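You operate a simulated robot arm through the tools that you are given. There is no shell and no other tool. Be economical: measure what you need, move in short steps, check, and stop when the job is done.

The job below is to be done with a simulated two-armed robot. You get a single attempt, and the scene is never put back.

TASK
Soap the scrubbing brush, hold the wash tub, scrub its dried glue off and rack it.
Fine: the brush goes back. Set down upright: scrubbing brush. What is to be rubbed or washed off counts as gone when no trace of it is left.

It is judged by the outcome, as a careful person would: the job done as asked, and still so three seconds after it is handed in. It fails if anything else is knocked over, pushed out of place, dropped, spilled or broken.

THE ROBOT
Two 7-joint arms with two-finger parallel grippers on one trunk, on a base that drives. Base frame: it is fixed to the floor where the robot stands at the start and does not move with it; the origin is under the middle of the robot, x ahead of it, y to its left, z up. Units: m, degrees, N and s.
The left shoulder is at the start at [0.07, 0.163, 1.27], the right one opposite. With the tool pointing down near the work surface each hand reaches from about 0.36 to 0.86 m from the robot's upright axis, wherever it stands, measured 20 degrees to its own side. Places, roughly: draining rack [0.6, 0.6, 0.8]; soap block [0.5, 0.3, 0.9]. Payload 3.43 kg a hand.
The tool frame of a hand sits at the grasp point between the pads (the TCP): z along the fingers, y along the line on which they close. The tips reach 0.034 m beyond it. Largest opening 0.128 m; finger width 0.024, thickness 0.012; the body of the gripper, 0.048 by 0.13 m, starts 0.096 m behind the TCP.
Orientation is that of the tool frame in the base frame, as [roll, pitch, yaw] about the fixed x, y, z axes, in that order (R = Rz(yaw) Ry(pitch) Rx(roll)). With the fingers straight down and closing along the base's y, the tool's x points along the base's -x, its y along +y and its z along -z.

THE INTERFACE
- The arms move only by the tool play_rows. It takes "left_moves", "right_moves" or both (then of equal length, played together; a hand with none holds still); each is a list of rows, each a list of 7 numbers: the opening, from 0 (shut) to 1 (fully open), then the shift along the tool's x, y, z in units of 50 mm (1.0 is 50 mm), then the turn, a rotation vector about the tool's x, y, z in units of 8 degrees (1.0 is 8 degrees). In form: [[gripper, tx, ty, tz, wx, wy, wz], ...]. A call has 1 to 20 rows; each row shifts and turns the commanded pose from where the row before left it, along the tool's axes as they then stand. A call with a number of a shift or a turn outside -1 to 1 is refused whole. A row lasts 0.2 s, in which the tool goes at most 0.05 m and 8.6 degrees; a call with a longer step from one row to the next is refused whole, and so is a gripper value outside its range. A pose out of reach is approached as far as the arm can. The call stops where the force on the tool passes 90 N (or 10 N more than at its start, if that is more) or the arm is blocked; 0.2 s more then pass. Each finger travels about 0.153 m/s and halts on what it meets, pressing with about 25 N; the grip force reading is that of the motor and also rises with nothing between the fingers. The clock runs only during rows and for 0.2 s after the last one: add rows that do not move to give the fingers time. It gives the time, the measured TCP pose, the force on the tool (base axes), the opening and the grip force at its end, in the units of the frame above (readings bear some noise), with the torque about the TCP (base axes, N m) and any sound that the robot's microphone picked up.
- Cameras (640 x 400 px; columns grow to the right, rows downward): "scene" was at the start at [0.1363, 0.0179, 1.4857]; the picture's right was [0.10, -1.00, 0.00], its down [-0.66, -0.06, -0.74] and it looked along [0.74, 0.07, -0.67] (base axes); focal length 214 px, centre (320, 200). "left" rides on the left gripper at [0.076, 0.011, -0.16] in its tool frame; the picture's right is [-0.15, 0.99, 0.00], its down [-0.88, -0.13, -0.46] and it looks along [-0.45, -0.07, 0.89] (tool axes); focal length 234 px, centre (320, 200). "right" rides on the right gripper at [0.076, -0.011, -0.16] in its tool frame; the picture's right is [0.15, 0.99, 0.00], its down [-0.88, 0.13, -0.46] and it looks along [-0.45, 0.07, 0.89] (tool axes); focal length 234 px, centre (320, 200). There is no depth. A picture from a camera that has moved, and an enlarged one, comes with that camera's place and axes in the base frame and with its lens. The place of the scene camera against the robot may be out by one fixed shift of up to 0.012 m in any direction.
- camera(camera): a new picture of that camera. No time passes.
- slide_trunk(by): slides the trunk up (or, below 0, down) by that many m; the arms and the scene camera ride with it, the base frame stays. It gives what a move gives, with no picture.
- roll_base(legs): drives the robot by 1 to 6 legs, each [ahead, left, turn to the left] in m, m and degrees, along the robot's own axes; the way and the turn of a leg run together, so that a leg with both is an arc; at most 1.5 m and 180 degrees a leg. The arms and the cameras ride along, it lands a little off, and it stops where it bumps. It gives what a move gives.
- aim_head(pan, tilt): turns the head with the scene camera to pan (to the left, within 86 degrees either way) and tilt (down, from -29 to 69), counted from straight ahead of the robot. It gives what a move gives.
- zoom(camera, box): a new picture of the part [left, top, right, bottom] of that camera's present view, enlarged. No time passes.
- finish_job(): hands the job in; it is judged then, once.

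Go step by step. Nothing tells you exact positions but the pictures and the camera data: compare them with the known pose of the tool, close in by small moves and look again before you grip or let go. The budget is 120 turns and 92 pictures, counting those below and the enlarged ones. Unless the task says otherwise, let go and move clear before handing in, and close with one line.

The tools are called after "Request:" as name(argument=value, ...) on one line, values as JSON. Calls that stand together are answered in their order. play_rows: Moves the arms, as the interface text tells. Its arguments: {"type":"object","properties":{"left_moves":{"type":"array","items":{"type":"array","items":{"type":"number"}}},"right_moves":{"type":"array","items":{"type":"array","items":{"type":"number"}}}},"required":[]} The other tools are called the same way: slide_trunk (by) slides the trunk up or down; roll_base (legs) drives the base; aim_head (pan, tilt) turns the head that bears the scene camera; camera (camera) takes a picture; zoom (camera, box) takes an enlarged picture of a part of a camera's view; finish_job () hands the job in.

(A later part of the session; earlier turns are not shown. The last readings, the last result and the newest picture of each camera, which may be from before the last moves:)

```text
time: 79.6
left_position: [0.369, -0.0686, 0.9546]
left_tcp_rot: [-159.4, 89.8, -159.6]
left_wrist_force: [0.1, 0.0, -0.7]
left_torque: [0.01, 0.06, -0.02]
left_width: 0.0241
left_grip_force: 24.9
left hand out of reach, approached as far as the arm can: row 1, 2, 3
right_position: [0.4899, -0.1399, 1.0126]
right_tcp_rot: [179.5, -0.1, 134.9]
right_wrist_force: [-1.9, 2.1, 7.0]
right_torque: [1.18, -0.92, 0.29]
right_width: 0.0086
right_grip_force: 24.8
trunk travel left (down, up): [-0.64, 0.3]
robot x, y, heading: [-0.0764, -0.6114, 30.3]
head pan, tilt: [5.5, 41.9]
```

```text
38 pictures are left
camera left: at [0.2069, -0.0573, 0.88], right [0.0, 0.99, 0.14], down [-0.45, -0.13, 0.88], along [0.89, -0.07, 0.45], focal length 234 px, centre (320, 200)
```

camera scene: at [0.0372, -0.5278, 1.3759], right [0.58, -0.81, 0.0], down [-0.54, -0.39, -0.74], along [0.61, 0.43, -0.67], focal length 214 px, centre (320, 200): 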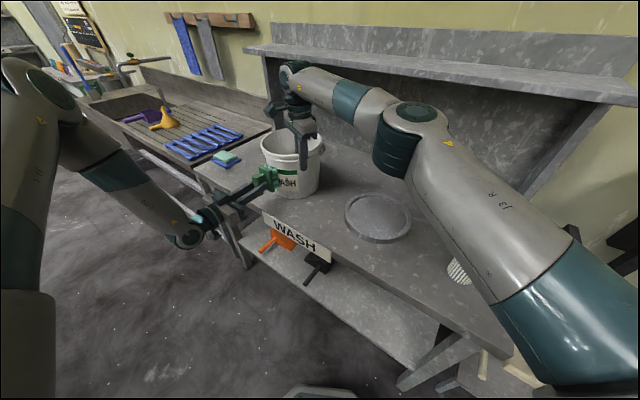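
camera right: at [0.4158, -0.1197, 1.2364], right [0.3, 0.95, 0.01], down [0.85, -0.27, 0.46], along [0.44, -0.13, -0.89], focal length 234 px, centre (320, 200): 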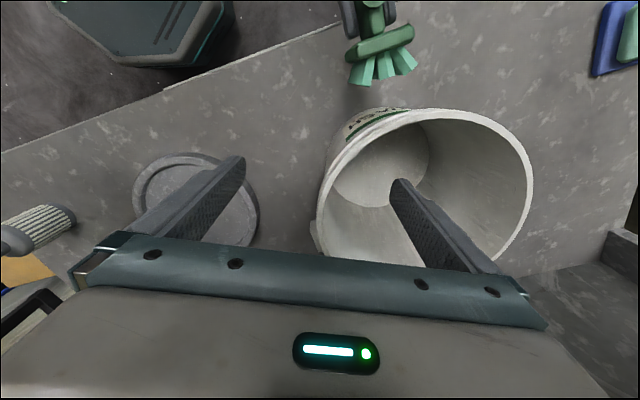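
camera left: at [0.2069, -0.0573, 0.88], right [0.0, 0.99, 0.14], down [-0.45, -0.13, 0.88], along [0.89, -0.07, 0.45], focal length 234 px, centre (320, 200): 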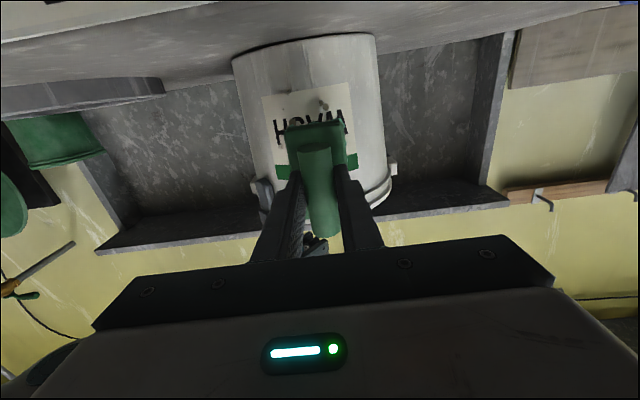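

The left hand needs the trunk ~4.5 cm lower. I open the right fingers in place, slide the trunk down (fingers go deeper around the rim), and regrip.

Request:
play_rows(right_moves=[[0.2, 0, 0, 0, 0, 0, 0], [0.4, 0, 0, 0, 0, 0, 0], [0.4, 0, 0, 0, 0, 0, 0]])

Request:
slide_trunk(by=-0.045)

Request:
play_rows(right_moves=[[0.4, 0, 0, -0.3, 0, 0, 0], [0.4, 0, 0, 0, 0, 0, 0]])

Request:
camera(camera="right")

```text
time: 80.4
left_position: [0.3684, -0.0671, 0.9535]
left_tcp_rot: [-159.8, 89.7, -160.0]
left_wrist_force: [0.2, -0.6, -0.6]
left_torque: [0.0, 0.03, -0.01]
left_width: 0.0241
left_grip_force: 25.2
right_position: [0.4893, -0.1396, 1.0102]
right_tcp_rot: [179.5, 0.0, 134.9]
right_wrist_force: [0.1, 0.5, 0.2]
right_torque: [-0.01, 0.01, -0.02]
right_width: 0.0513
right_grip_force: 0.0
trunk travel left (down, up): [-0.64, 0.3]
robot x, y, heading: [-0.0792, -0.6058, 29.9]
head pan, tilt: [5.5, 41.9]
```

```text
time: 81.3
left_position: [0.3684, -0.0681, 0.908]
left_tcp_rot: [-162.0, 89.7, -162.2]
left_wrist_force: [0.3, 0.1, -1.4]
left_torque: [-0.01, 0.04, 0.01]
left_width: 0.0242
left_grip_force: 25.2
right_position: [0.49, -0.1389, 0.9665]
right_tcp_rot: [179.4, -0.2, 135.0]
right_wrist_force: [1.3, 0.2, 0.4]
right_torque: [0.03, 0.01, 0.01]
right_width: 0.0512
right_grip_force: 0.2
trunk travel left (down, up): [-0.595, 0.345]
robot x, y, heading: [-0.0767, -0.6111, 29.8]
head pan, tilt: [5.5, 41.9]
```

```text
time: 81.9
left_position: [0.3685, -0.0697, 0.9082]
left_tcp_rot: [-160.6, 89.6, -160.8]
left_wrist_force: [0.0, 0.1, -1.3]
left_torque: [0.0, 0.02, -0.02]
left_width: 0.0245
left_grip_force: 25.4
right_position: [0.4897, -0.1393, 0.98]
right_tcp_rot: [179.4, -0.1, 135.1]
right_wrist_force: [0.0, -0.9, -0.9]
right_torque: [-0.01, -0.02, -0.02]
right_width: 0.0512
right_grip_force: 0.2
trunk travel left (down, up): [-0.595, 0.345]
robot x, y, heading: [-0.077, -0.6086, 29.9]
head pan, tilt: [5.5, 41.9]
```

```text
37 pictures are left
camera right: at [0.4274, -0.0957, 1.1417], right [0.6, 0.8, 0.01], down [0.71, -0.53, 0.46], along [0.37, -0.26, -0.89], focal length 234 px, centre (320, 200)
```

right: 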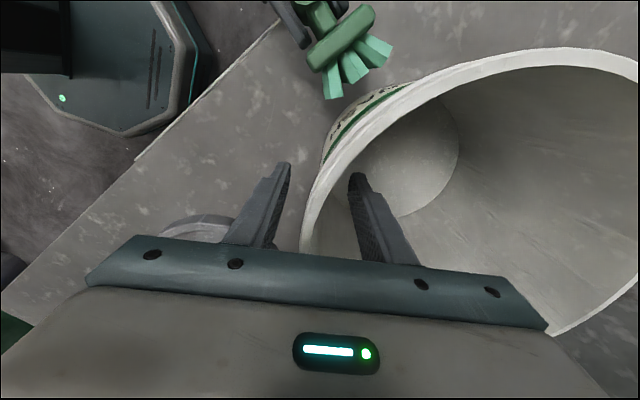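

Fingers straddle the rim properly and the brush is at label height. I regrip the tub.

Request:
play_rows(right_moves=[[0.25, 0, 0, 0, 0, 0, 0], [0.1, 0, 0, 0, 0, 0, 0], [0, 0, 0, 0, 0, 0, 0], [0, 0, 0, 0, 0, 0, 0], [0, 0, 0, 0, 0, 0, 0]])

Request:
camera(camera="left")

Request:
zoom(camera="scene", box=[220, 70, 360, 210])

```text
time: 83.1
left_position: [0.3673, -0.0692, 0.91]
left_tcp_rot: [-165.4, 89.8, -165.6]
left_wrist_force: [0.9, -0.3, -0.1]
left_torque: [-0.03, 0.02, 0.01]
left_width: 0.0243
left_grip_force: 24.8
right_position: [0.4895, -0.1403, 0.9833]
right_tcp_rot: [179.3, -0.1, 135.0]
right_wrist_force: [0.7, 1.5, 11.1]
right_torque: [1.56, -1.6, 0.12]
right_width: 0.0101
right_grip_force: 24.9
trunk travel left (down, up): [-0.595, 0.345]
robot x, y, heading: [-0.0762, -0.6111, 30.1]
head pan, tilt: [5.5, 41.9]
```

```text
36 pictures are left
camera left: at [0.2067, -0.0576, 0.8354], right [0.0, 0.99, 0.15], down [-0.45, -0.13, 0.88], along [0.89, -0.07, 0.45], focal length 234 px, centre (320, 200)
```

left: 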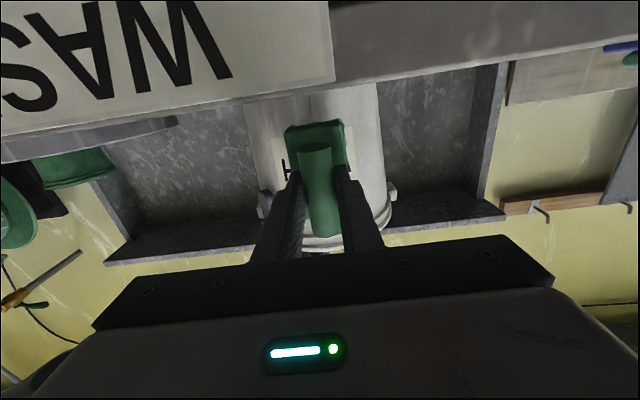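

```text
2.86 times, centred on (290, 140) of scene
camera zoom: at [0.0368, -0.5276, 1.331], right [0.58, -0.81, 0.0], down [-0.54, -0.39, -0.74], along [0.61, 0.43, -0.67], focal length 613 px, centre (406, 371)
```

zoom: 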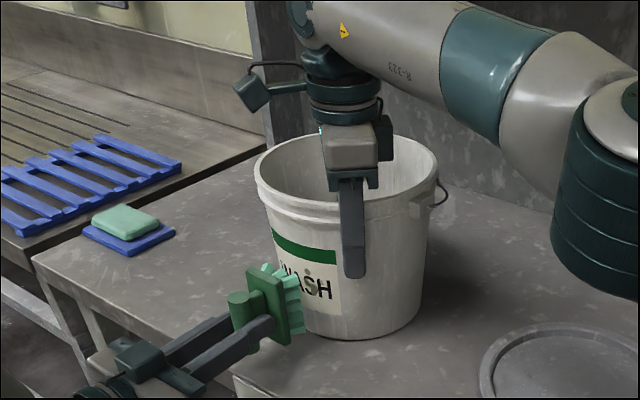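

The tub is held. Now I advance the brush to contact in small steps.

Request:
play_rows(left_moves=[[0, 0, -0.14, 0.12, 0, 0, 0], [0, -0.1, 0, 0.12, 0, 0, 0], [0, 0, 0, 0.1, 0, 0, 0], [0, 0, 0, 0.06, 0, 0, 0], [0, 0, 0, 0, 0, 0, 0]])

Request:
zoom(camera="scene", box=[260, 110, 340, 210])

```text
time: 84.3
left_position: [0.3866, -0.075, 0.9175]
left_tcp_rot: [-170.9, 89.6, -171.4]
left_wrist_force: [-4.0, -1.2, -0.9]
left_torque: [0.07, -0.11, 0.04]
left_width: 0.024
left_grip_force: 25.3
right_position: [0.4893, -0.1397, 0.9832]
right_tcp_rot: [179.3, -0.1, 135.0]
right_wrist_force: [2.0, 3.8, 11.4]
right_torque: [1.69, -1.42, 0.08]
right_width: 0.0102
right_grip_force: 25.4
trunk travel left (down, up): [-0.595, 0.345]
robot x, y, heading: [-0.0774, -0.6067, 30.2]
head pan, tilt: [5.5, 41.9]
```

```text
4.00 times, centred on (300, 160) of scene
camera zoom: at [0.0365, -0.5275, 1.3309], right [0.58, -0.81, 0.0], down [-0.54, -0.39, -0.75], along [0.61, 0.43, -0.67], focal length 858 px, centre (400, 360)
```

zoom: 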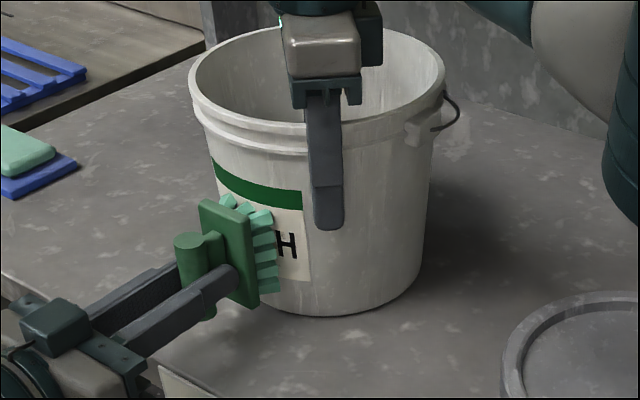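

Contact at about 4 N. I scrub with short up–down strokes, shifting sideways across the label.

Request:
play_rows(left_moves=[[0, 0, 0, 0.08, 0, 0, 0], [0, 0.25, 0, 0, 0, 0, 0], [0, -0.25, 0, 0, 0, 0, 0], [0, -0.25, 0, 0, 0, 0, 0], [0, 0.25, 0, 0, 0, 0, 0], [0, 0, -0.3, 0.02, 0, 0, 0], [0, 0.25, 0, 0, 0, 0, 0], [0, -0.25, 0, 0, 0, 0, 0], [0, -0.25, 0, 0, 0, 0, 0], [0, 0.25, 0, 0, 0, 0, 0], [0, 0, 0.3, -0.02, 0, 0, 0], [0, 0, 0.3, 0, 0, 0, 0], [0, 0.25, 0, 0, 0, 0, 0], [0, -0.25, 0, 0, 0, 0, 0], [0, -0.25, 0, 0, 0, 0, 0], [0, 0.25, 0, 0, 0, 0, 0], [0, 0, 0, 0, 0, 0, 0]])

Request:
zoom(camera="scene", box=[260, 110, 340, 210])

```text
time: 87.9
left_position: [0.3857, -0.0569, 0.9328]
left_tcp_rot: [-169.1, 89.9, -169.4]
left_wrist_force: [-0.3, -0.3, -1.1]
left_torque: [0.01, 0.06, -0.01]
left_width: 0.0244
left_grip_force: 24.5
left hand out of reach, approached as far as the arm can: row 1, 2, 7
right_position: [0.4885, -0.1394, 0.9817]
right_tcp_rot: [179.3, -0.2, 135.0]
right_wrist_force: [1.8, -0.1, 10.8]
right_torque: [1.41, -1.75, -0.23]
right_width: 0.0099
right_grip_force: 24.6
trunk travel left (down, up): [-0.595, 0.345]
robot x, y, heading: [-0.0721, -0.6115, 30.1]
head pan, tilt: [5.5, 41.9]
```

```text
4.00 times, centred on (300, 160) of scene
camera zoom: at [0.0367, -0.5277, 1.3309], right [0.58, -0.81, 0.0], down [-0.54, -0.39, -0.75], along [0.61, 0.43, -0.67], focal length 858 px, centre (400, 360)
```

zoom: 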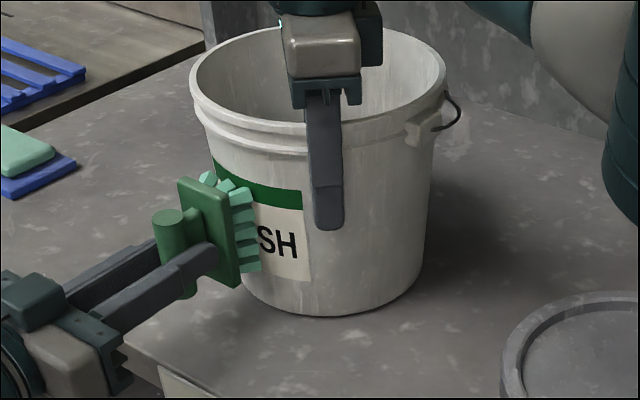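

The right part ("SH") is already clean. I press again on the left part and scrub there, a bit lower.

Request:
play_rows(left_moves=[[0, 0.3, 0, 0.06, 0, 0, 0], [0, 0, 0, 0.08, 0, 0, 0], [0, 0.15, 0, 0.04, 0, 0, 0], [0, -0.25, 0, 0, 0, 0, 0], [0, 0.25, 0, 0, 0, 0, 0], [0, -0.25, 0, 0, 0, 0, 0], [0, 0.25, 0.2, 0, 0, 0, 0], [0, -0.25, 0, 0.04, 0, 0, 0], [0, 0.25, 0, 0, 0, 0, 0], [0, -0.25, 0, 0, 0, 0, 0], [0, 0.25, 0, 0, 0, 0, 0], [0, 0, 0, 0, 0, 0, 0]])

Request:
zoom(camera="scene", box=[260, 110, 340, 210])

```text
time: 90.5
left_position: [0.3952, -0.0466, 0.913]
left_tcp_rot: [-160.0, 89.8, -160.4]
left_wrist_force: [-3.4, -1.1, -0.6]
left_torque: [-0.03, -0.22, -0.14]
left_width: 0.0245
left_grip_force: 24.8
left hand out of reach, approached as far as the arm can: row 3
right_position: [0.4876, -0.1396, 0.9814]
right_tcp_rot: [179.5, 0.0, 135.0]
right_wrist_force: [6.0, -1.5, 10.9]
right_torque: [1.12, -1.99, -0.68]
right_width: 0.0098
right_grip_force: 25.5
trunk travel left (down, up): [-0.595, 0.345]
robot x, y, heading: [-0.0753, -0.6084, 29.8]
head pan, tilt: [5.5, 41.9]
```

```text
4.00 times, centred on (300, 160) of scene
camera zoom: at [0.0365, -0.5273, 1.3309], right [0.58, -0.81, 0.0], down [-0.54, -0.39, -0.75], along [0.61, 0.43, -0.67], focal length 858 px, centre (400, 360)
```

zoom: 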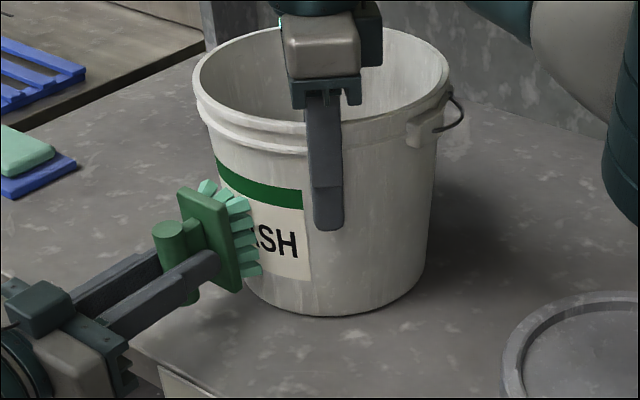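

I back the brush off to inspect the label.

Request:
play_rows(left_moves=[[0, 0, 0, -0.4, 0, 0, 0], [0, 0, 0.6, -0.4, 0, 0, 0], [0, 0, 0.8, 0, 0, 0, 0], [0, 0, 0.8, 0, 0, 0, 0], [0, 0, 0.8, 0, 0, 0, 0], [0, 0, 0, 0, 0, 0, 0]])

Request:
zoom(camera="scene", box=[260, 130, 340, 200])

Request:
camera(camera="left")

```text
time: 91.9
left_position: [0.3418, 0.0636, 0.9341]
left_tcp_rot: [135.6, 89.4, 136.2]
left_wrist_force: [0.1, -0.5, -1.3]
left_torque: [0.01, 0.0, -0.02]
left_width: 0.0243
left_grip_force: 25.2
left hand out of reach, approached as far as the arm can: row 4, 5
right_position: [0.4898, -0.1406, 0.9824]
right_tcp_rot: [179.3, 0.0, 135.0]
right_wrist_force: [1.3, -2.5, 11.6]
right_torque: [1.31, -1.83, -0.5]
right_width: 0.0094
right_grip_force: 25.1
trunk travel left (down, up): [-0.595, 0.345]
robot x, y, heading: [-0.0767, -0.6083, 30.1]
head pan, tilt: [5.5, 41.9]
```

```text
5.71 times, centred on (300, 165) of scene
camera zoom: at [0.0369, -0.5283, 1.331], right [0.58, -0.81, 0.0], down [-0.54, -0.39, -0.75], along [0.61, 0.43, -0.67], focal length 1226 px, centre (434, 400)
```

zoom: 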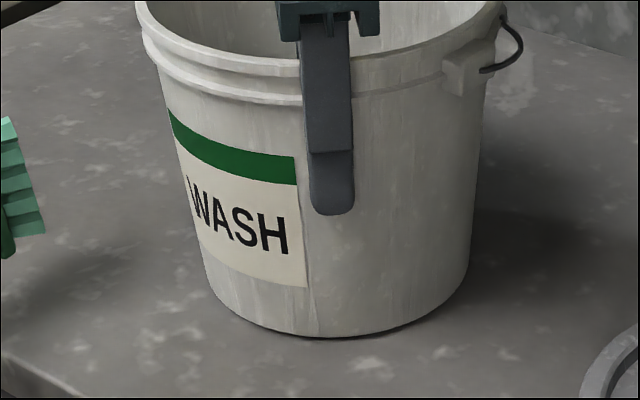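

```text
30 pictures are left
camera left: at [0.181, 0.0725, 0.86], right [-0.01, 0.99, 0.15], down [-0.45, -0.14, 0.88], along [0.89, -0.06, 0.44], focal length 234 px, centre (320, 200)
```

left: 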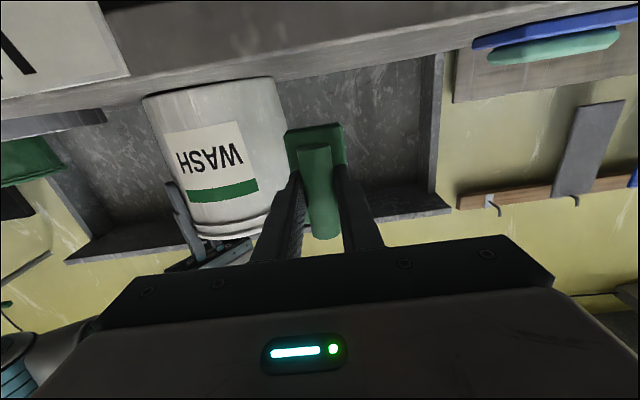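

Request:
zoom(camera="left", box=[140, 70, 300, 240])

```text
2.35 times, centred on (220, 155) of left
camera zoom: at [0.181, 0.0725, 0.86], right [-0.01, 0.99, 0.15], down [-0.45, -0.14, 0.88], along [0.89, -0.06, 0.44], focal length 551 px, centre (555, 306)
```

zoom: 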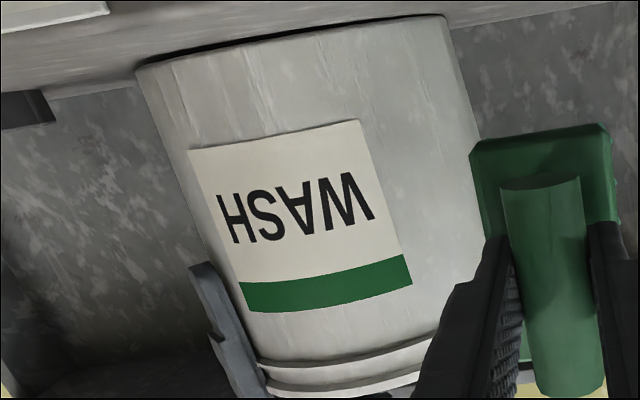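

The label is clean all over. I release the tub, raise the right hand clear, then back away to turn the brush down again.

Request:
play_rows(right_moves=[[0.2, 0, 0, 0, 0, 0, 0], [0.4, 0, 0, 0, 0, 0, 0], [0.4, 0, 0, -0.6, 0, 0, 0], [0.5, 0, 0, -0.9, 0, 0, 0], [0.5, 0, 0, -0.9, 0, 0, 0], [0.5, 0, -0.2, -0.7, 0, 0, 0], [0.5, 0, -0.5, -0.4, 0, 0, 0], [0.5, 0, 0, 0, 0, 0, 0]])

Request:
camera(camera="scene")

```text
time: 93.7
left_position: [0.3429, 0.0661, 0.9312]
left_tcp_rot: [151.2, 89.6, 151.8]
left_wrist_force: [0.3, 0.1, -0.8]
left_torque: [0.01, 0.04, 0.01]
left_width: 0.0245
left_grip_force: 24.1
right_position: [0.4617, -0.1685, 1.1337]
right_tcp_rot: [179.5, 0.0, 135.0]
right_wrist_force: [-0.9, 0.5, 0.3]
right_torque: [-0.04, -0.02, 0.01]
right_width: 0.0638
right_grip_force: 0.1
right hand out of reach, approached as far as the arm can: row 5
trunk travel left (down, up): [-0.595, 0.345]
robot x, y, heading: [-0.0773, -0.6143, 30.3]
head pan, tilt: [5.5, 41.9]
```

```text
28 pictures are left
camera scene: at [0.0375, -0.5248, 1.3306], right [0.58, -0.81, 0.0], down [-0.54, -0.39, -0.74], along [0.61, 0.43, -0.67], focal length 214 px, centre (320, 200)
```

scene: 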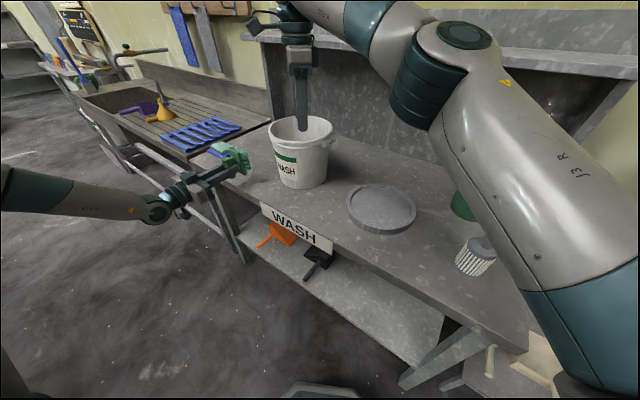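

Request:
roll_base(legs=[[-0.3, 0, 0], [0, 0, -30]])

Request:
slide_trunk(by=0.14)

Request:
play_rows(left_moves=[[0, 0, 0, 0.3, -0.94, 0, 0], [0, 0, 0, 0.3, -0.94, 0, 0], [0, 0, 0, 0.3, -0.94, 0, 0], [0, 0, 0, 0.3, -0.94, 0, 0], [0, 0, 0, 0, 0, 1, 0], [0, 0, 0, 0, 0, 1, 0], [0, 0, 0, 0, 0, 1, 0], [0, 0, 0, 0, 0, 1, 0], [0, 0, 0, 0, 0, 1, 0], [0, 0, 0, 0, 0, 1, 0], [0, 0, 0, 0, 0, 1, 0], [0, 0, 0, 0, 0, 1, 0], [0, 0, 0, 0, 0, 1, 0], [0, 0, 0, 0, 0, 1, 0], [0, 0, 0, 0, 0, 1, 0], [0, 0, 0, 0, 0, 0.25, 0], [0, 0, 0, 0, 0, 0, 0]])

```text
time: 97.2
left_position: [0.3632, -0.3859, 0.9328]
left_tcp_rot: [145.9, 89.4, 116.6]
left_wrist_force: [-0.6, -0.6, -1.3]
left_torque: [-0.01, 0.03, 0.05]
left_width: 0.0245
left_grip_force: 25.2
right_position: [0.3511, -0.6484, 1.1325]
right_tcp_rot: [179.4, -0.1, 105.0]
right_wrist_force: [-1.0, -0.5, -0.4]
right_torque: [0.0, -0.03, -0.01]
right_width: 0.0639
right_grip_force: 0.1
trunk travel left (down, up): [-0.595, 0.345]
robot x, y, heading: [-0.3395, -0.7604, 0.2]
head pan, tilt: [5.5, 41.9]
```

```text
time: 98.9
left_position: [0.3646, -0.3862, 1.0713]
left_tcp_rot: [147.3, 89.4, 117.8]
left_wrist_force: [1.2, 0.1, -1.1]
left_torque: [0.05, 0.01, 0.02]
left_width: 0.0246
left_grip_force: 25.0
right_position: [0.3512, -0.6483, 1.2722]
right_tcp_rot: [179.5, -0.2, 105.0]
right_wrist_force: [0.4, 0.4, 0.4]
right_torque: [-0.03, -0.02, -0.01]
right_width: 0.064
right_grip_force: 0.0
trunk travel left (down, up): [-0.735, 0.205]
robot x, y, heading: [-0.339, -0.7576, 0.2]
head pan, tilt: [5.5, 41.9]
```

```text
time: 102.5
left_position: [0.3986, -0.3977, 1.0768]
left_tcp_rot: [179.5, -0.2, -179.3]
left_wrist_force: [-0.4, -0.5, -1.8]
left_torque: [-0.02, 0.0, 0.01]
left_width: 0.0241
left_grip_force: 24.8
left hand out of reach, approached as far as the arm can: row 15, 16
right_position: [0.3524, -0.649, 1.2714]
right_tcp_rot: [179.5, -0.1, 104.9]
right_wrist_force: [-0.4, -0.1, 0.6]
right_torque: [0.0, 0.01, 0.01]
right_width: 0.0639
right_grip_force: 0.0
trunk travel left (down, up): [-0.735, 0.205]
robot x, y, heading: [-0.3385, -0.7609, 0.2]
head pan, tilt: [5.5, 41.9]
```

Brush is pointing down again. I drive so the left hand comes above the brush's original spot, passing well in front of the tub.

Request:
roll_base(legs=[[-0.1, 0, 0], [0, 0.577, 0], [0.178, 0, 0]])

Request:
camera(camera="left")

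Request:
camera(camera="scene")

```text
time: 107.6
left_position: [0.4739, 0.1759, 1.0785]
left_tcp_rot: [179.5, 0.0, -179.0]
left_wrist_force: [0.7, -0.6, -0.3]
left_torque: [0.01, 0.01, 0.0]
left_width: 0.0242
left_grip_force: 24.8
right_position: [0.4243, -0.0769, 1.2747]
right_tcp_rot: [179.2, -0.1, 105.1]
right_wrist_force: [0.0, -0.4, 0.5]
right_torque: [0.0, 0.0, -0.02]
right_width: 0.0641
right_grip_force: 0.1
trunk travel left (down, up): [-0.735, 0.205]
robot x, y, heading: [-0.2598, -0.1899, 0.2]
head pan, tilt: [5.5, 41.9]
```

```text
27 pictures are left
camera left: at [0.3964, 0.1833, 1.2391], right [0.13, 0.99, 0.01], down [0.88, -0.12, 0.45], along [0.45, -0.05, -0.89], focal length 234 px, centre (320, 200)
```

left: 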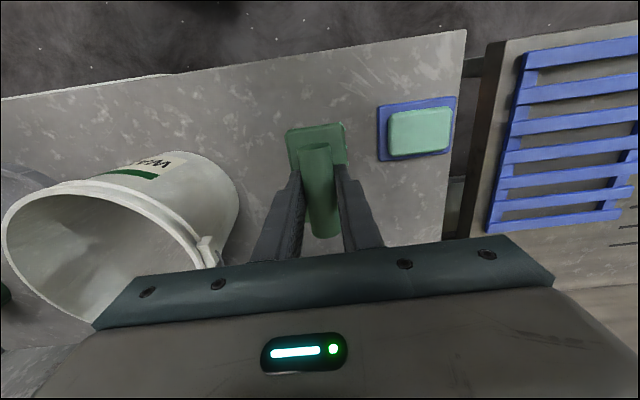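

```text
26 pictures are left
camera scene: at [-0.1257, -0.1711, 1.4711], right [0.1, -0.99, 0.0], down [-0.66, -0.07, -0.75], along [0.74, 0.07, -0.67], focal length 214 px, centre (320, 200)
```

scene: 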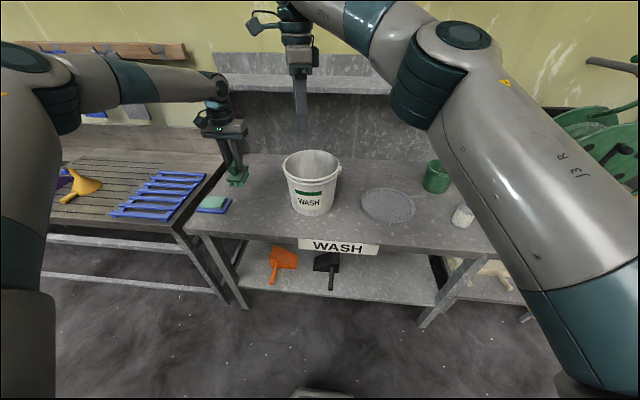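

Request:
play_rows(left_moves=[[0, -0.07, 0.08, 0.5, 0.06, 0, 0.12], [0, 0, 0, 0.8, 0, 0, 0], [0, 0, 0, 0.8, 0, 0, 0], [0, 0, 0, 0.8, 0, 0, 0], [0, 0, 0, 0.15, 0, 0, 0], [0, 0, 0, 0, 0, 0, 0]])

Request:
zoom(camera="scene", box=[180, 100, 300, 220])

```text
time: 109.0
left_position: [0.4272, 0.1944, 0.951]
left_tcp_rot: [180.0, 0.0, 179.9]
left_wrist_force: [-0.5, 0.7, -0.8]
left_torque: [0.02, -0.01, 0.01]
left_width: 0.0242
left_grip_force: 25.4
left hand out of reach, approached as far as the arm can: row 1, 2, 3, 4, 5
right_position: [0.4273, -0.075, 1.2723]
right_tcp_rot: [179.4, -0.1, 105.1]
right_wrist_force: [0.4, 0.3, -0.1]
right_torque: [-0.02, 0.02, -0.01]
right_width: 0.0639
right_grip_force: 0.1
trunk travel left (down, up): [-0.735, 0.205]
robot x, y, heading: [-0.2619, -0.1914, 0.1]
head pan, tilt: [5.5, 41.9]
```

```text
3.33 times, centred on (240, 160) of scene
camera zoom: at [-0.1228, -0.1706, 1.4707], right [0.1, -0.99, 0.0], down [-0.66, -0.07, -0.74], along [0.74, 0.07, -0.67], focal length 715 px, centre (587, 333)
```

zoom: 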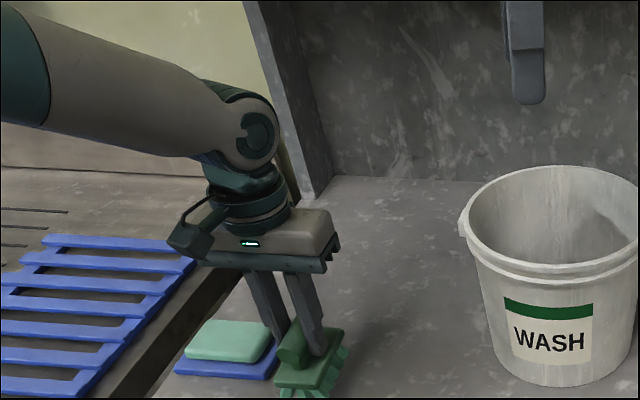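

Request:
play_rows(left_moves=[[0, 0, 0, -0.9, 0, 0, 0], [0, 0, 0, -0.9, 0, 0, 0], [0, 0, 0, 0, 0, 0, 0]])

Request:
roll_base(legs=[[0.12, 0, 0]])

Request:
slide_trunk(by=-0.08)

```text
time: 109.8
left_position: [0.4275, 0.1951, 1.0393]
left_tcp_rot: [-180.0, -0.2, 179.9]
left_wrist_force: [0.2, -0.4, -1.1]
left_torque: [-0.01, 0.04, -0.02]
left_width: 0.0241
left_grip_force: 24.7
right_position: [0.4275, -0.0747, 1.2723]
right_tcp_rot: [179.5, -0.1, 105.1]
right_wrist_force: [0.6, 0.2, 0.6]
right_torque: [-0.01, 0.04, 0.0]
right_width: 0.0641
right_grip_force: 0.1
trunk travel left (down, up): [-0.735, 0.205]
robot x, y, heading: [-0.2582, -0.1871, 0.1]
head pan, tilt: [5.5, 41.9]
```

```text
time: 111.1
left_position: [0.5459, 0.195, 1.0425]
left_tcp_rot: [-180.0, -0.1, 180.0]
left_wrist_force: [-1.3, 0.3, -0.7]
left_torque: [0.01, 0.03, 0.01]
left_width: 0.0244
left_grip_force: 25.3
right_position: [0.5456, -0.0745, 1.2732]
right_tcp_rot: [179.4, -0.1, 105.2]
right_wrist_force: [0.4, -0.3, -0.2]
right_torque: [0.0, -0.01, 0.01]
right_width: 0.064
right_grip_force: 0.1
trunk travel left (down, up): [-0.735, 0.205]
robot x, y, heading: [-0.1397, -0.1884, 0.2]
head pan, tilt: [5.5, 41.9]
```

```text
time: 112.2
left_position: [0.5464, 0.1937, 0.9621]
left_tcp_rot: [-180.0, -0.1, 179.9]
left_wrist_force: [-0.8, 0.5, -0.8]
left_torque: [-0.02, 0.0, -0.01]
left_width: 0.0243
left_grip_force: 25.0
right_position: [0.5459, -0.0752, 1.1934]
right_tcp_rot: [179.3, -0.2, 105.2]
right_wrist_force: [0.4, -0.2, 0.0]
right_torque: [0.0, -0.03, -0.02]
right_width: 0.064
right_grip_force: 0.0
trunk travel left (down, up): [-0.655, 0.285]
robot x, y, heading: [-0.1405, -0.1856, 0.3]
head pan, tilt: [5.5, 41.9]
```

Request:
play_rows(left_moves=[[0, 0.69, -0.137, 0, 0, 0, 0], [0, 0.69, -0.137, 0, 0, 0, 0], [0, 0, 0, 0.35, 0, 0, 0], [0, 0, 0, 0.35, 0, 0, 0], [0, 0, 0, 0, 0, 0, 0]])

Request:
zoom(camera="scene", box=[160, 110, 280, 230])

```text
time: 113.4
left_position: [0.4767, 0.1807, 0.9271]
left_tcp_rot: [-180.0, -0.2, 180.0]
left_wrist_force: [0.4, -0.3, -0.6]
left_torque: [-0.01, 0.0, 0.01]
left_width: 0.0243
left_grip_force: 25.4
right_position: [0.5461, -0.0751, 1.1937]
right_tcp_rot: [179.3, -0.1, 105.2]
right_wrist_force: [0.3, 0.0, -0.3]
right_torque: [0.03, 0.0, 0.0]
right_width: 0.064
right_grip_force: 0.1
trunk travel left (down, up): [-0.655, 0.285]
robot x, y, heading: [-0.1412, -0.1862, 0.2]
head pan, tilt: [5.5, 41.9]
```

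```text
3.33 times, centred on (220, 170) of scene
camera zoom: at [-0.0043, -0.1705, 1.3908], right [0.1, -1.0, 0.0], down [-0.66, -0.07, -0.74], along [0.74, 0.07, -0.67], focal length 715 px, centre (653, 300)
```

zoom: 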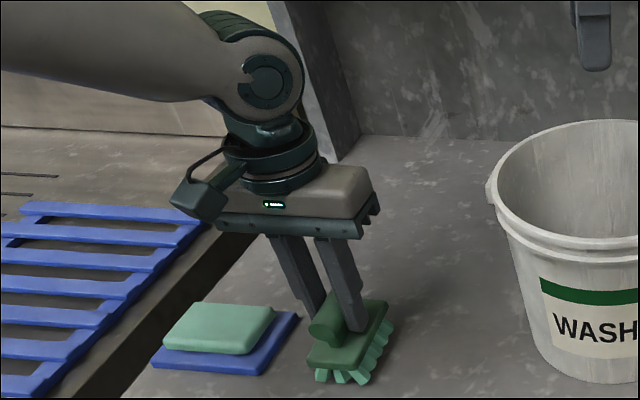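

Request:
play_rows(left_moves=[[0, 0, 0, 0.08, 0, 0, 0], [0, 0, 0, 0.06, 0, 0, 0], [0, 0, 0, 0.06, 0, 0, 0], [0, 0, 0, 0, 0, 0, 0]])

```text
time: 114.4
left_position: [0.4783, 0.1808, 0.9178]
left_tcp_rot: [179.9, 0.1, 179.9]
left_wrist_force: [3.0, 4.2, 15.3]
left_torque: [0.05, 0.48, -0.06]
left_width: 0.0243
left_grip_force: 24.7
right_position: [0.5449, -0.0748, 1.1945]
right_tcp_rot: [179.4, -0.1, 105.2]
right_wrist_force: [0.2, 0.9, -1.3]
right_torque: [-0.01, 0.0, 0.03]
right_width: 0.0642
right_grip_force: 0.0
trunk travel left (down, up): [-0.655, 0.285]
robot x, y, heading: [-0.1391, -0.1875, 0.2]
head pan, tilt: [5.5, 41.9]
```

The brush is on the bench. I open and rise straight up.

Request:
play_rows(left_moves=[[0.25, 0, 0, 0, 0, 0, 0], [0.4, 0, 0, 0, 0, 0, 0], [0.45, 0, 0, 0, 0, 0, 0], [0.45, 0, 0, -0.5, 0, 0, 0], [0.45, 0, 0, -1, 0, 0, 0], [0.45, 0, 0, -1, 0, 0, 0], [0.45, 0, 0, -1, 0, 0, 0], [0.45, 0, 0, 0, 0, 0, 0]])

Request:
zoom(camera="scene", box=[160, 110, 280, 230])

```text
time: 116.2
left_position: [0.478, 0.1832, 1.0921]
left_tcp_rot: [180.0, -0.2, 179.9]
left_wrist_force: [0.5, 0.9, 0.2]
left_torque: [-0.04, 0.03, 0.02]
left_width: 0.0577
left_grip_force: 0.1
right_position: [0.5476, -0.0745, 1.1935]
right_tcp_rot: [179.5, -0.1, 105.2]
right_wrist_force: [0.5, 0.5, -0.4]
right_torque: [-0.06, 0.0, -0.01]
right_width: 0.0641
right_grip_force: 0.0
trunk travel left (down, up): [-0.655, 0.285]
robot x, y, heading: [-0.1393, -0.1883, 0.1]
head pan, tilt: [5.5, 41.9]
```

```text
3.33 times, centred on (220, 170) of scene
camera zoom: at [-0.0034, -0.1699, 1.3906], right [0.1, -1.0, 0.0], down [-0.67, -0.07, -0.74], along [0.74, 0.07, -0.67], focal length 715 px, centre (653, 300)
```

zoom: 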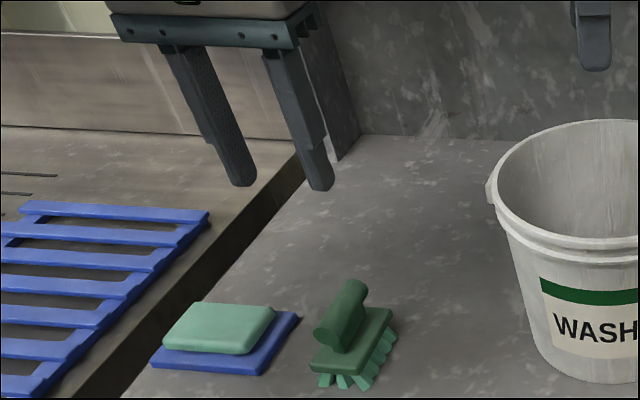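

The brush stands upright back in its place. Now the tub: I clear the right hand and bring the left hand over the tub's front-left rim, turned to close radially.

Request:
play_rows(left_moves=[[0.6, 0, 0, -0.38, 0, 0, 0], [0.6, 0, 0, -0.38, 0, 0, 0], [0.6, 0, 0, 0, 0, 0, -0.94], [0.6, 0, 0, 0, 0, 0, -0.94], [0.6, 0, 0, 0, 0, 0, -0.94], [0.6, 0, 0, 0, 0, 0, -0.94], [0.8, 0, 0, 0, 0, 0, -0.94], [1, 0, 0, 0, 0, 0, -0.94]], right_moves=[[0.5, 0, 0, -0.6, 0, 0, 0], [0.5, -0.8, -0.216, 0, 0, 0, 0], [0.5, -0.8, -0.216, 0, 0, 0, 0], [0.5, -0.8, -0.216, 0, 0, 0, 0], [0.5, -0.8, -0.216, 0, 0, 0, 0], [0.5, -0.8, -0.216, 0, 0, 0, 0], [0.5, -0.8, -0.216, 0, 0, 0, 0], [0.5, 0, 0, 0, 0, 0, 0]])

Request:
zoom(camera="scene", box=[240, 90, 340, 190])

```text
time: 118.0
left_position: [0.4789, 0.1809, 1.1303]
left_tcp_rot: [179.9, -0.1, -134.9]
left_wrist_force: [0.2, 1.1, -0.6]
left_torque: [-0.01, 0.0, 0.0]
left_width: 0.1281
left_grip_force: 0.1
right_position: [0.5486, -0.3239, 1.2225]
right_tcp_rot: [179.3, 0.0, 105.2]
right_wrist_force: [0.0, 0.7, -0.8]
right_torque: [-0.03, -0.02, -0.01]
right_width: 0.064
right_grip_force: 0.0
trunk travel left (down, up): [-0.655, 0.285]
robot x, y, heading: [-0.1419, -0.1911, 0.0]
head pan, tilt: [5.5, 41.9]
```

```text
4.00 times, centred on (290, 140) of scene
camera zoom: at [-0.0038, -0.1695, 1.3907], right [0.1, -1.0, 0.0], down [-0.66, -0.07, -0.74], along [0.74, 0.07, -0.67], focal length 858 px, centre (440, 440)
```

zoom: 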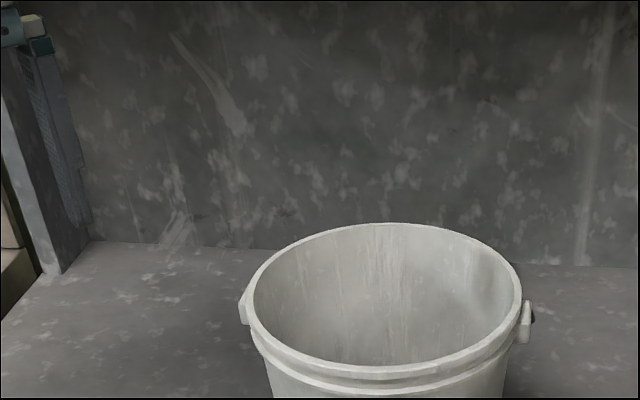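

Request:
play_rows(left_moves=[[1, 0.583, -0.683, 0, 0, 0, 0], [1, 0.583, -0.683, 0, 0, 0, 0], [1, 0.583, -0.683, 0, 0, 0, 0], [1, 0.583, -0.683, 0, 0, 0, 0], [1, 0, 0, 0, 0.85, 0, 0], [1, 0, 0, 0, 0, 0, 0]])

Request:
camera(camera="left")

```text
time: 119.4
left_position: [0.493, 0.0039, 1.1286]
left_tcp_rot: [-173.3, -0.1, -134.9]
left_wrist_force: [0.4, -1.1, 0.4]
left_torque: [0.04, 0.02, 0.01]
left_width: 0.128
left_grip_force: 0.1
left hand out of reach, approached as far as the arm can: row 4
right_position: [0.5474, -0.3241, 1.2219]
right_tcp_rot: [179.4, 0.0, 105.2]
right_wrist_force: [0.3, 0.3, -0.5]
right_torque: [0.01, 0.01, -0.03]
right_width: 0.0641
right_grip_force: 0.0
trunk travel left (down, up): [-0.655, 0.285]
robot x, y, heading: [-0.1389, -0.1884, 0.3]
head pan, tilt: [5.5, 41.9]
```

```text
21 pictures are left
camera left: at [0.4162, -0.0293, 1.2867], right [-0.59, 0.8, -0.12], down [0.68, 0.57, 0.47], along [0.44, 0.2, -0.88], focal length 234 px, centre (320, 200)
```

left: 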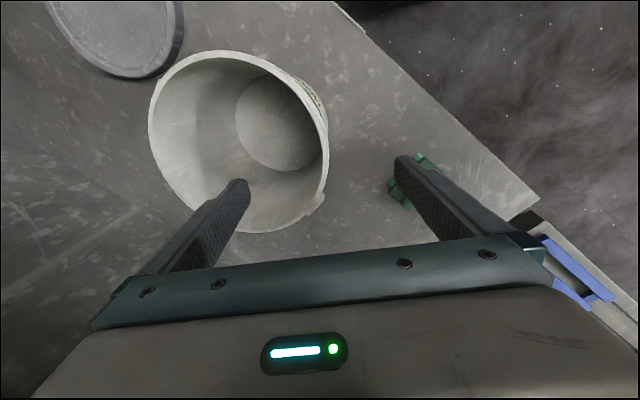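

Request:
play_rows(left_moves=[[1, 0, 0.047, 0.69, 0, 0, 0], [1, 0, 0.047, 0.69, 0, 0, 0], [0.8, 0, 0.047, 0.69, 0, 0, 0], [0.6, 0, 0.047, 0.69, 0, 0, 0], [0.5, 0, 0, 0, 0, 0, 0]])

Request:
camera(camera="left")

```text
time: 120.6
left_position: [0.4949, 0.0003, 0.9893]
left_tcp_rot: [-173.3, 0.0, -134.9]
left_wrist_force: [0.2, -0.1, -0.5]
left_torque: [-0.03, -0.03, 0.0]
left_width: 0.0641
left_grip_force: 0.0
right_position: [0.5478, -0.3249, 1.2231]
right_tcp_rot: [179.4, -0.1, 105.2]
right_wrist_force: [-0.7, -0.1, -0.1]
right_torque: [0.0, 0.0, 0.01]
right_width: 0.064
right_grip_force: 0.1
trunk travel left (down, up): [-0.655, 0.285]
robot x, y, heading: [-0.1445, -0.1886, 0.3]
head pan, tilt: [5.5, 41.9]
```

```text
20 pictures are left
camera left: at [0.4197, -0.0334, 1.1484], right [-0.59, 0.8, -0.12], down [0.68, 0.57, 0.47], along [0.44, 0.2, -0.88], focal length 234 px, centre (320, 200)
```

left: 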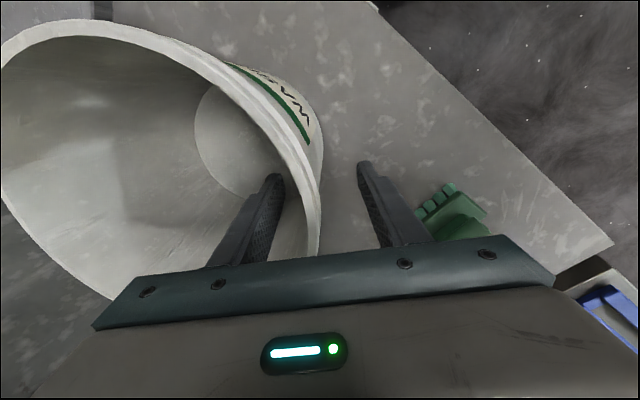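

Straddling the rim well. I close, then do a small test lift.

Request:
play_rows(left_moves=[[0.3, 0, 0, 0, 0, 0, 0], [0.15, 0, 0, 0, 0, 0, 0], [0, 0, 0, 0, 0, 0, 0], [0, 0, 0, 0, 0, 0, 0], [0, 0, 0, 0, 0, 0, 0]])

Request:
play_rows(left_moves=[[0, 0, -0.02, -0.2, 0, 0, 0], [0, 0, -0.02, -0.2, 0, 0, 0], [0, 0, 0, 0, 0, 0, 0], [0, 0, 0, 0, 0, 0, 0]])

Request:
camera(camera="scene")

```text
time: 121.8
left_position: [0.4956, 0.0004, 0.9901]
left_tcp_rot: [-173.3, -0.2, -135.0]
left_wrist_force: [0.1, 1.2, -0.2]
left_torque: [0.21, 0.27, -0.05]
left_width: 0.0053
left_grip_force: 25.0
right_position: [0.5478, -0.3242, 1.2239]
right_tcp_rot: [179.4, -0.2, 105.2]
right_wrist_force: [0.1, -0.8, 0.8]
right_torque: [0.0, 0.04, 0.02]
right_width: 0.0642
right_grip_force: 0.1
trunk travel left (down, up): [-0.655, 0.285]
robot x, y, heading: [-0.1424, -0.1911, -0.2]
head pan, tilt: [5.5, 41.9]
```

```text
time: 122.8
left_position: [0.495, -0.0003, 1.0101]
left_tcp_rot: [-173.3, -0.1, -135.0]
left_wrist_force: [0.7, -0.5, -2.5]
left_torque: [0.16, 0.13, 0.0]
left_width: 0.0052
left_grip_force: 25.0
right_position: [0.5473, -0.3251, 1.2252]
right_tcp_rot: [179.4, -0.1, 105.2]
right_wrist_force: [0.1, -0.3, 0.0]
right_torque: [-0.03, -0.03, 0.0]
right_width: 0.0638
right_grip_force: 0.0
trunk travel left (down, up): [-0.655, 0.285]
robot x, y, heading: [-0.1404, -0.1915, 0.1]
head pan, tilt: [5.5, 41.9]
```

```text
19 pictures are left
camera scene: at [-0.0038, -0.1704, 1.3907], right [0.1, -1.0, 0.0], down [-0.66, -0.07, -0.74], along [0.74, 0.07, -0.67], focal length 214 px, centre (320, 200)
```

scene: 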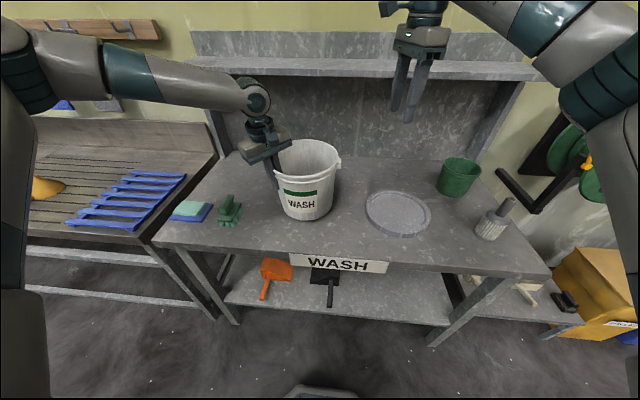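

The tub is light (≈2.5 N) and stays level. I lift with the trunk and drive left to bring it over the rack.

Request:
slide_trunk(by=0.15)

Request:
camera(camera="scene")

```text
time: 124.6
left_position: [0.4949, 0.0001, 1.1606]
left_tcp_rot: [-173.3, -0.1, -135.0]
left_wrist_force: [-1.0, -0.4, -2.3]
left_torque: [0.15, 0.14, 0.01]
left_width: 0.0052
left_grip_force: 25.0
right_position: [0.5477, -0.3249, 1.3729]
right_tcp_rot: [179.3, 0.0, 105.1]
right_wrist_force: [-0.2, -0.9, -0.4]
right_torque: [0.02, -0.05, 0.01]
right_width: 0.0639
right_grip_force: 0.1
trunk travel left (down, up): [-0.805, 0.135]
robot x, y, heading: [-0.1423, -0.1893, -0.1]
head pan, tilt: [5.5, 41.9]
```

```text
18 pictures are left
camera scene: at [-0.0035, -0.1704, 1.5406], right [0.1, -1.0, 0.0], down [-0.66, -0.07, -0.74], along [0.74, 0.07, -0.67], focal length 214 px, centre (320, 200)
```

scene: 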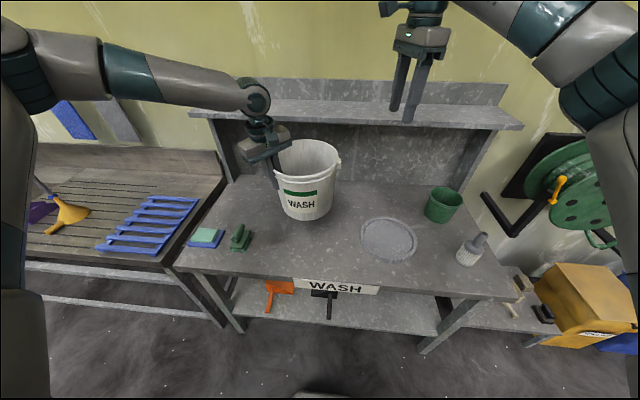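

Request:
roll_base(legs=[[0, 0.35, 0], [0, 0.342, 0]])

Request:
camera(camera="scene")

Request:
camera(camera="left")

```text
time: 128.7
left_position: [0.492, 0.6891, 1.1617]
left_tcp_rot: [-173.5, 0.1, -134.9]
left_wrist_force: [0.2, -0.2, -1.8]
left_torque: [0.17, 0.15, -0.02]
left_width: 0.0055
left_grip_force: 25.3
right_position: [0.5429, 0.3646, 1.3726]
right_tcp_rot: [179.4, -0.2, 105.2]
right_wrist_force: [0.2, -0.3, 0.6]
right_torque: [0.01, -0.01, 0.02]
right_width: 0.0637
right_grip_force: 0.1
trunk travel left (down, up): [-0.805, 0.135]
robot x, y, heading: [-0.1415, 0.5037, 0.6]
head pan, tilt: [5.5, 41.9]
```

```text
17 pictures are left
camera scene: at [-0.0073, 0.5174, 1.5407], right [0.1, -0.99, 0.0], down [-0.66, -0.07, -0.74], along [0.74, 0.08, -0.67], focal length 214 px, centre (320, 200)
```

scene: 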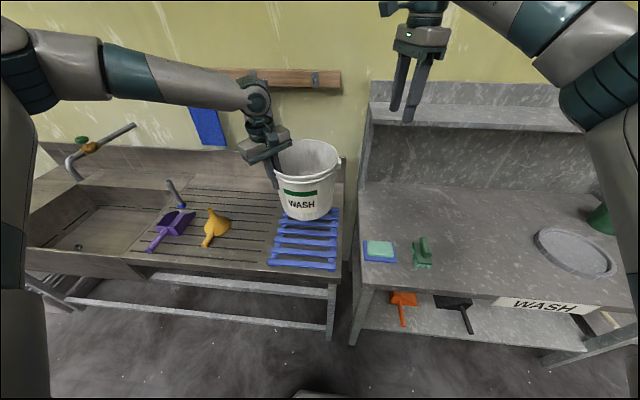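

```text
16 pictures are left
camera left: at [0.4162, 0.6557, 1.3192], right [-0.59, 0.8, -0.11], down [0.68, 0.57, 0.47], along [0.44, 0.2, -0.88], focal length 234 px, centre (320, 200)
```

left: 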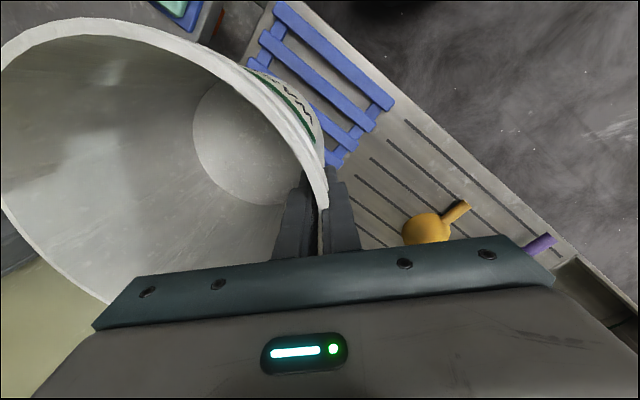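

The tub is centred over the rack. I lower with the trunk most of the way.

Request:
slide_trunk(by=-0.14)

Request:
zoom(camera="scene", box=[220, 110, 370, 260])

```text
time: 130.3
left_position: [0.4911, 0.6893, 1.0213]
left_tcp_rot: [-173.2, -0.1, -134.9]
left_wrist_force: [0.1, 0.3, -1.9]
left_torque: [0.19, 0.12, -0.02]
left_width: 0.0054
left_grip_force: 24.8
right_position: [0.5434, 0.3667, 1.2332]
right_tcp_rot: [179.4, -0.1, 105.3]
right_wrist_force: [-0.3, 0.3, -0.3]
right_torque: [-0.03, 0.01, -0.01]
right_width: 0.0642
right_grip_force: 0.0
trunk travel left (down, up): [-0.665, 0.275]
robot x, y, heading: [-0.141, 0.5006, 0.2]
head pan, tilt: [5.5, 41.9]
```

```text
2.67 times, centred on (295, 185) of scene
camera zoom: at [-0.0076, 0.5194, 1.4008], right [0.1, -0.99, 0.0], down [-0.66, -0.07, -0.74], along [0.74, 0.08, -0.67], focal length 572 px, centre (387, 240)
```

zoom: 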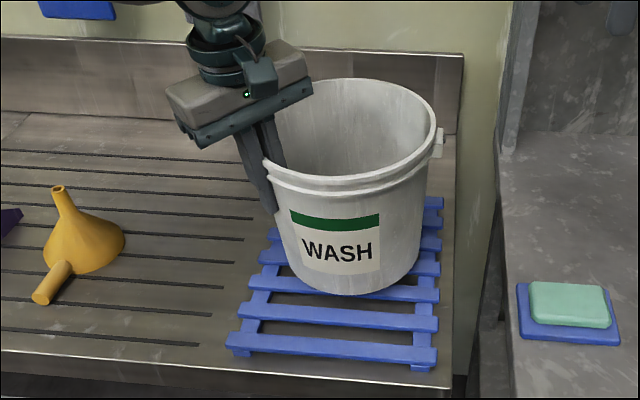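

Request:
play_rows(left_moves=[[0, 0, 0.019, 0.16, 0, 0, 0], [0, 0, 0.019, 0.16, 0, 0, 0], [0, 0, 0.012, 0.1, 0, 0, 0], [0, 0, 0, 0, 0, 0, 0]])

Request:
play_rows(left_moves=[[0, 0, 0.01, 0.08, 0, 0, 0], [0, 0, 0.01, 0.08, 0, 0, 0], [0, 0, 0, 0, 0, 0, 0]])

Request:
zoom(camera="scene", box=[220, 130, 370, 260])

```text
time: 131.3
left_position: [0.491, 0.6903, 0.9985]
left_tcp_rot: [-173.3, -0.2, -134.9]
left_wrist_force: [0.3, 0.7, -2.6]
left_torque: [0.15, 0.14, -0.01]
left_width: 0.0051
left_grip_force: 25.4
right_position: [0.5435, 0.3658, 1.2321]
right_tcp_rot: [179.4, -0.2, 105.2]
right_wrist_force: [0.8, -0.6, 0.2]
right_torque: [0.03, 0.01, 0.04]
right_width: 0.064
right_grip_force: 0.2
trunk travel left (down, up): [-0.665, 0.275]
robot x, y, heading: [-0.1397, 0.5012, 0.3]
head pan, tilt: [5.5, 41.9]
```

```text
time: 132.2
left_position: [0.4916, 0.6905, 0.9915]
left_tcp_rot: [-173.1, 0.0, -134.8]
left_wrist_force: [1.0, 0.3, 2.2]
left_torque: [0.2, 0.07, 0.02]
left_width: 0.0054
left_grip_force: 25.0
right_position: [0.544, 0.3662, 1.2329]
right_tcp_rot: [179.5, -0.1, 105.2]
right_wrist_force: [0.3, -0.8, -0.4]
right_torque: [0.04, -0.03, 0.03]
right_width: 0.064
right_grip_force: 0.0
trunk travel left (down, up): [-0.665, 0.275]
robot x, y, heading: [-0.145, 0.5006, 0.2]
head pan, tilt: [5.5, 41.9]
```

```text
3.08 times, centred on (295, 195) of scene
camera zoom: at [-0.0077, 0.5195, 1.4008], right [0.1, -0.99, 0.0], down [-0.66, -0.07, -0.74], along [0.74, 0.08, -0.67], focal length 660 px, centre (397, 215)
```

zoom: 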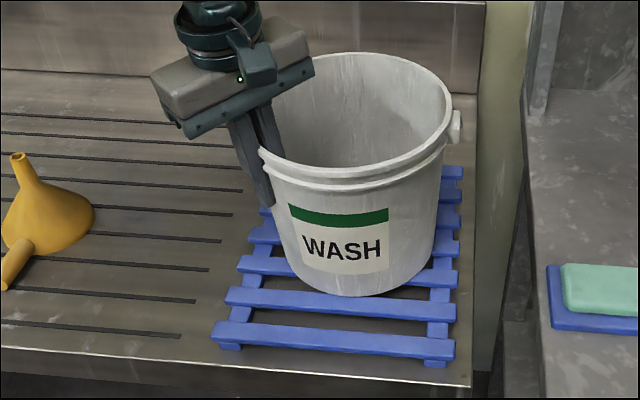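

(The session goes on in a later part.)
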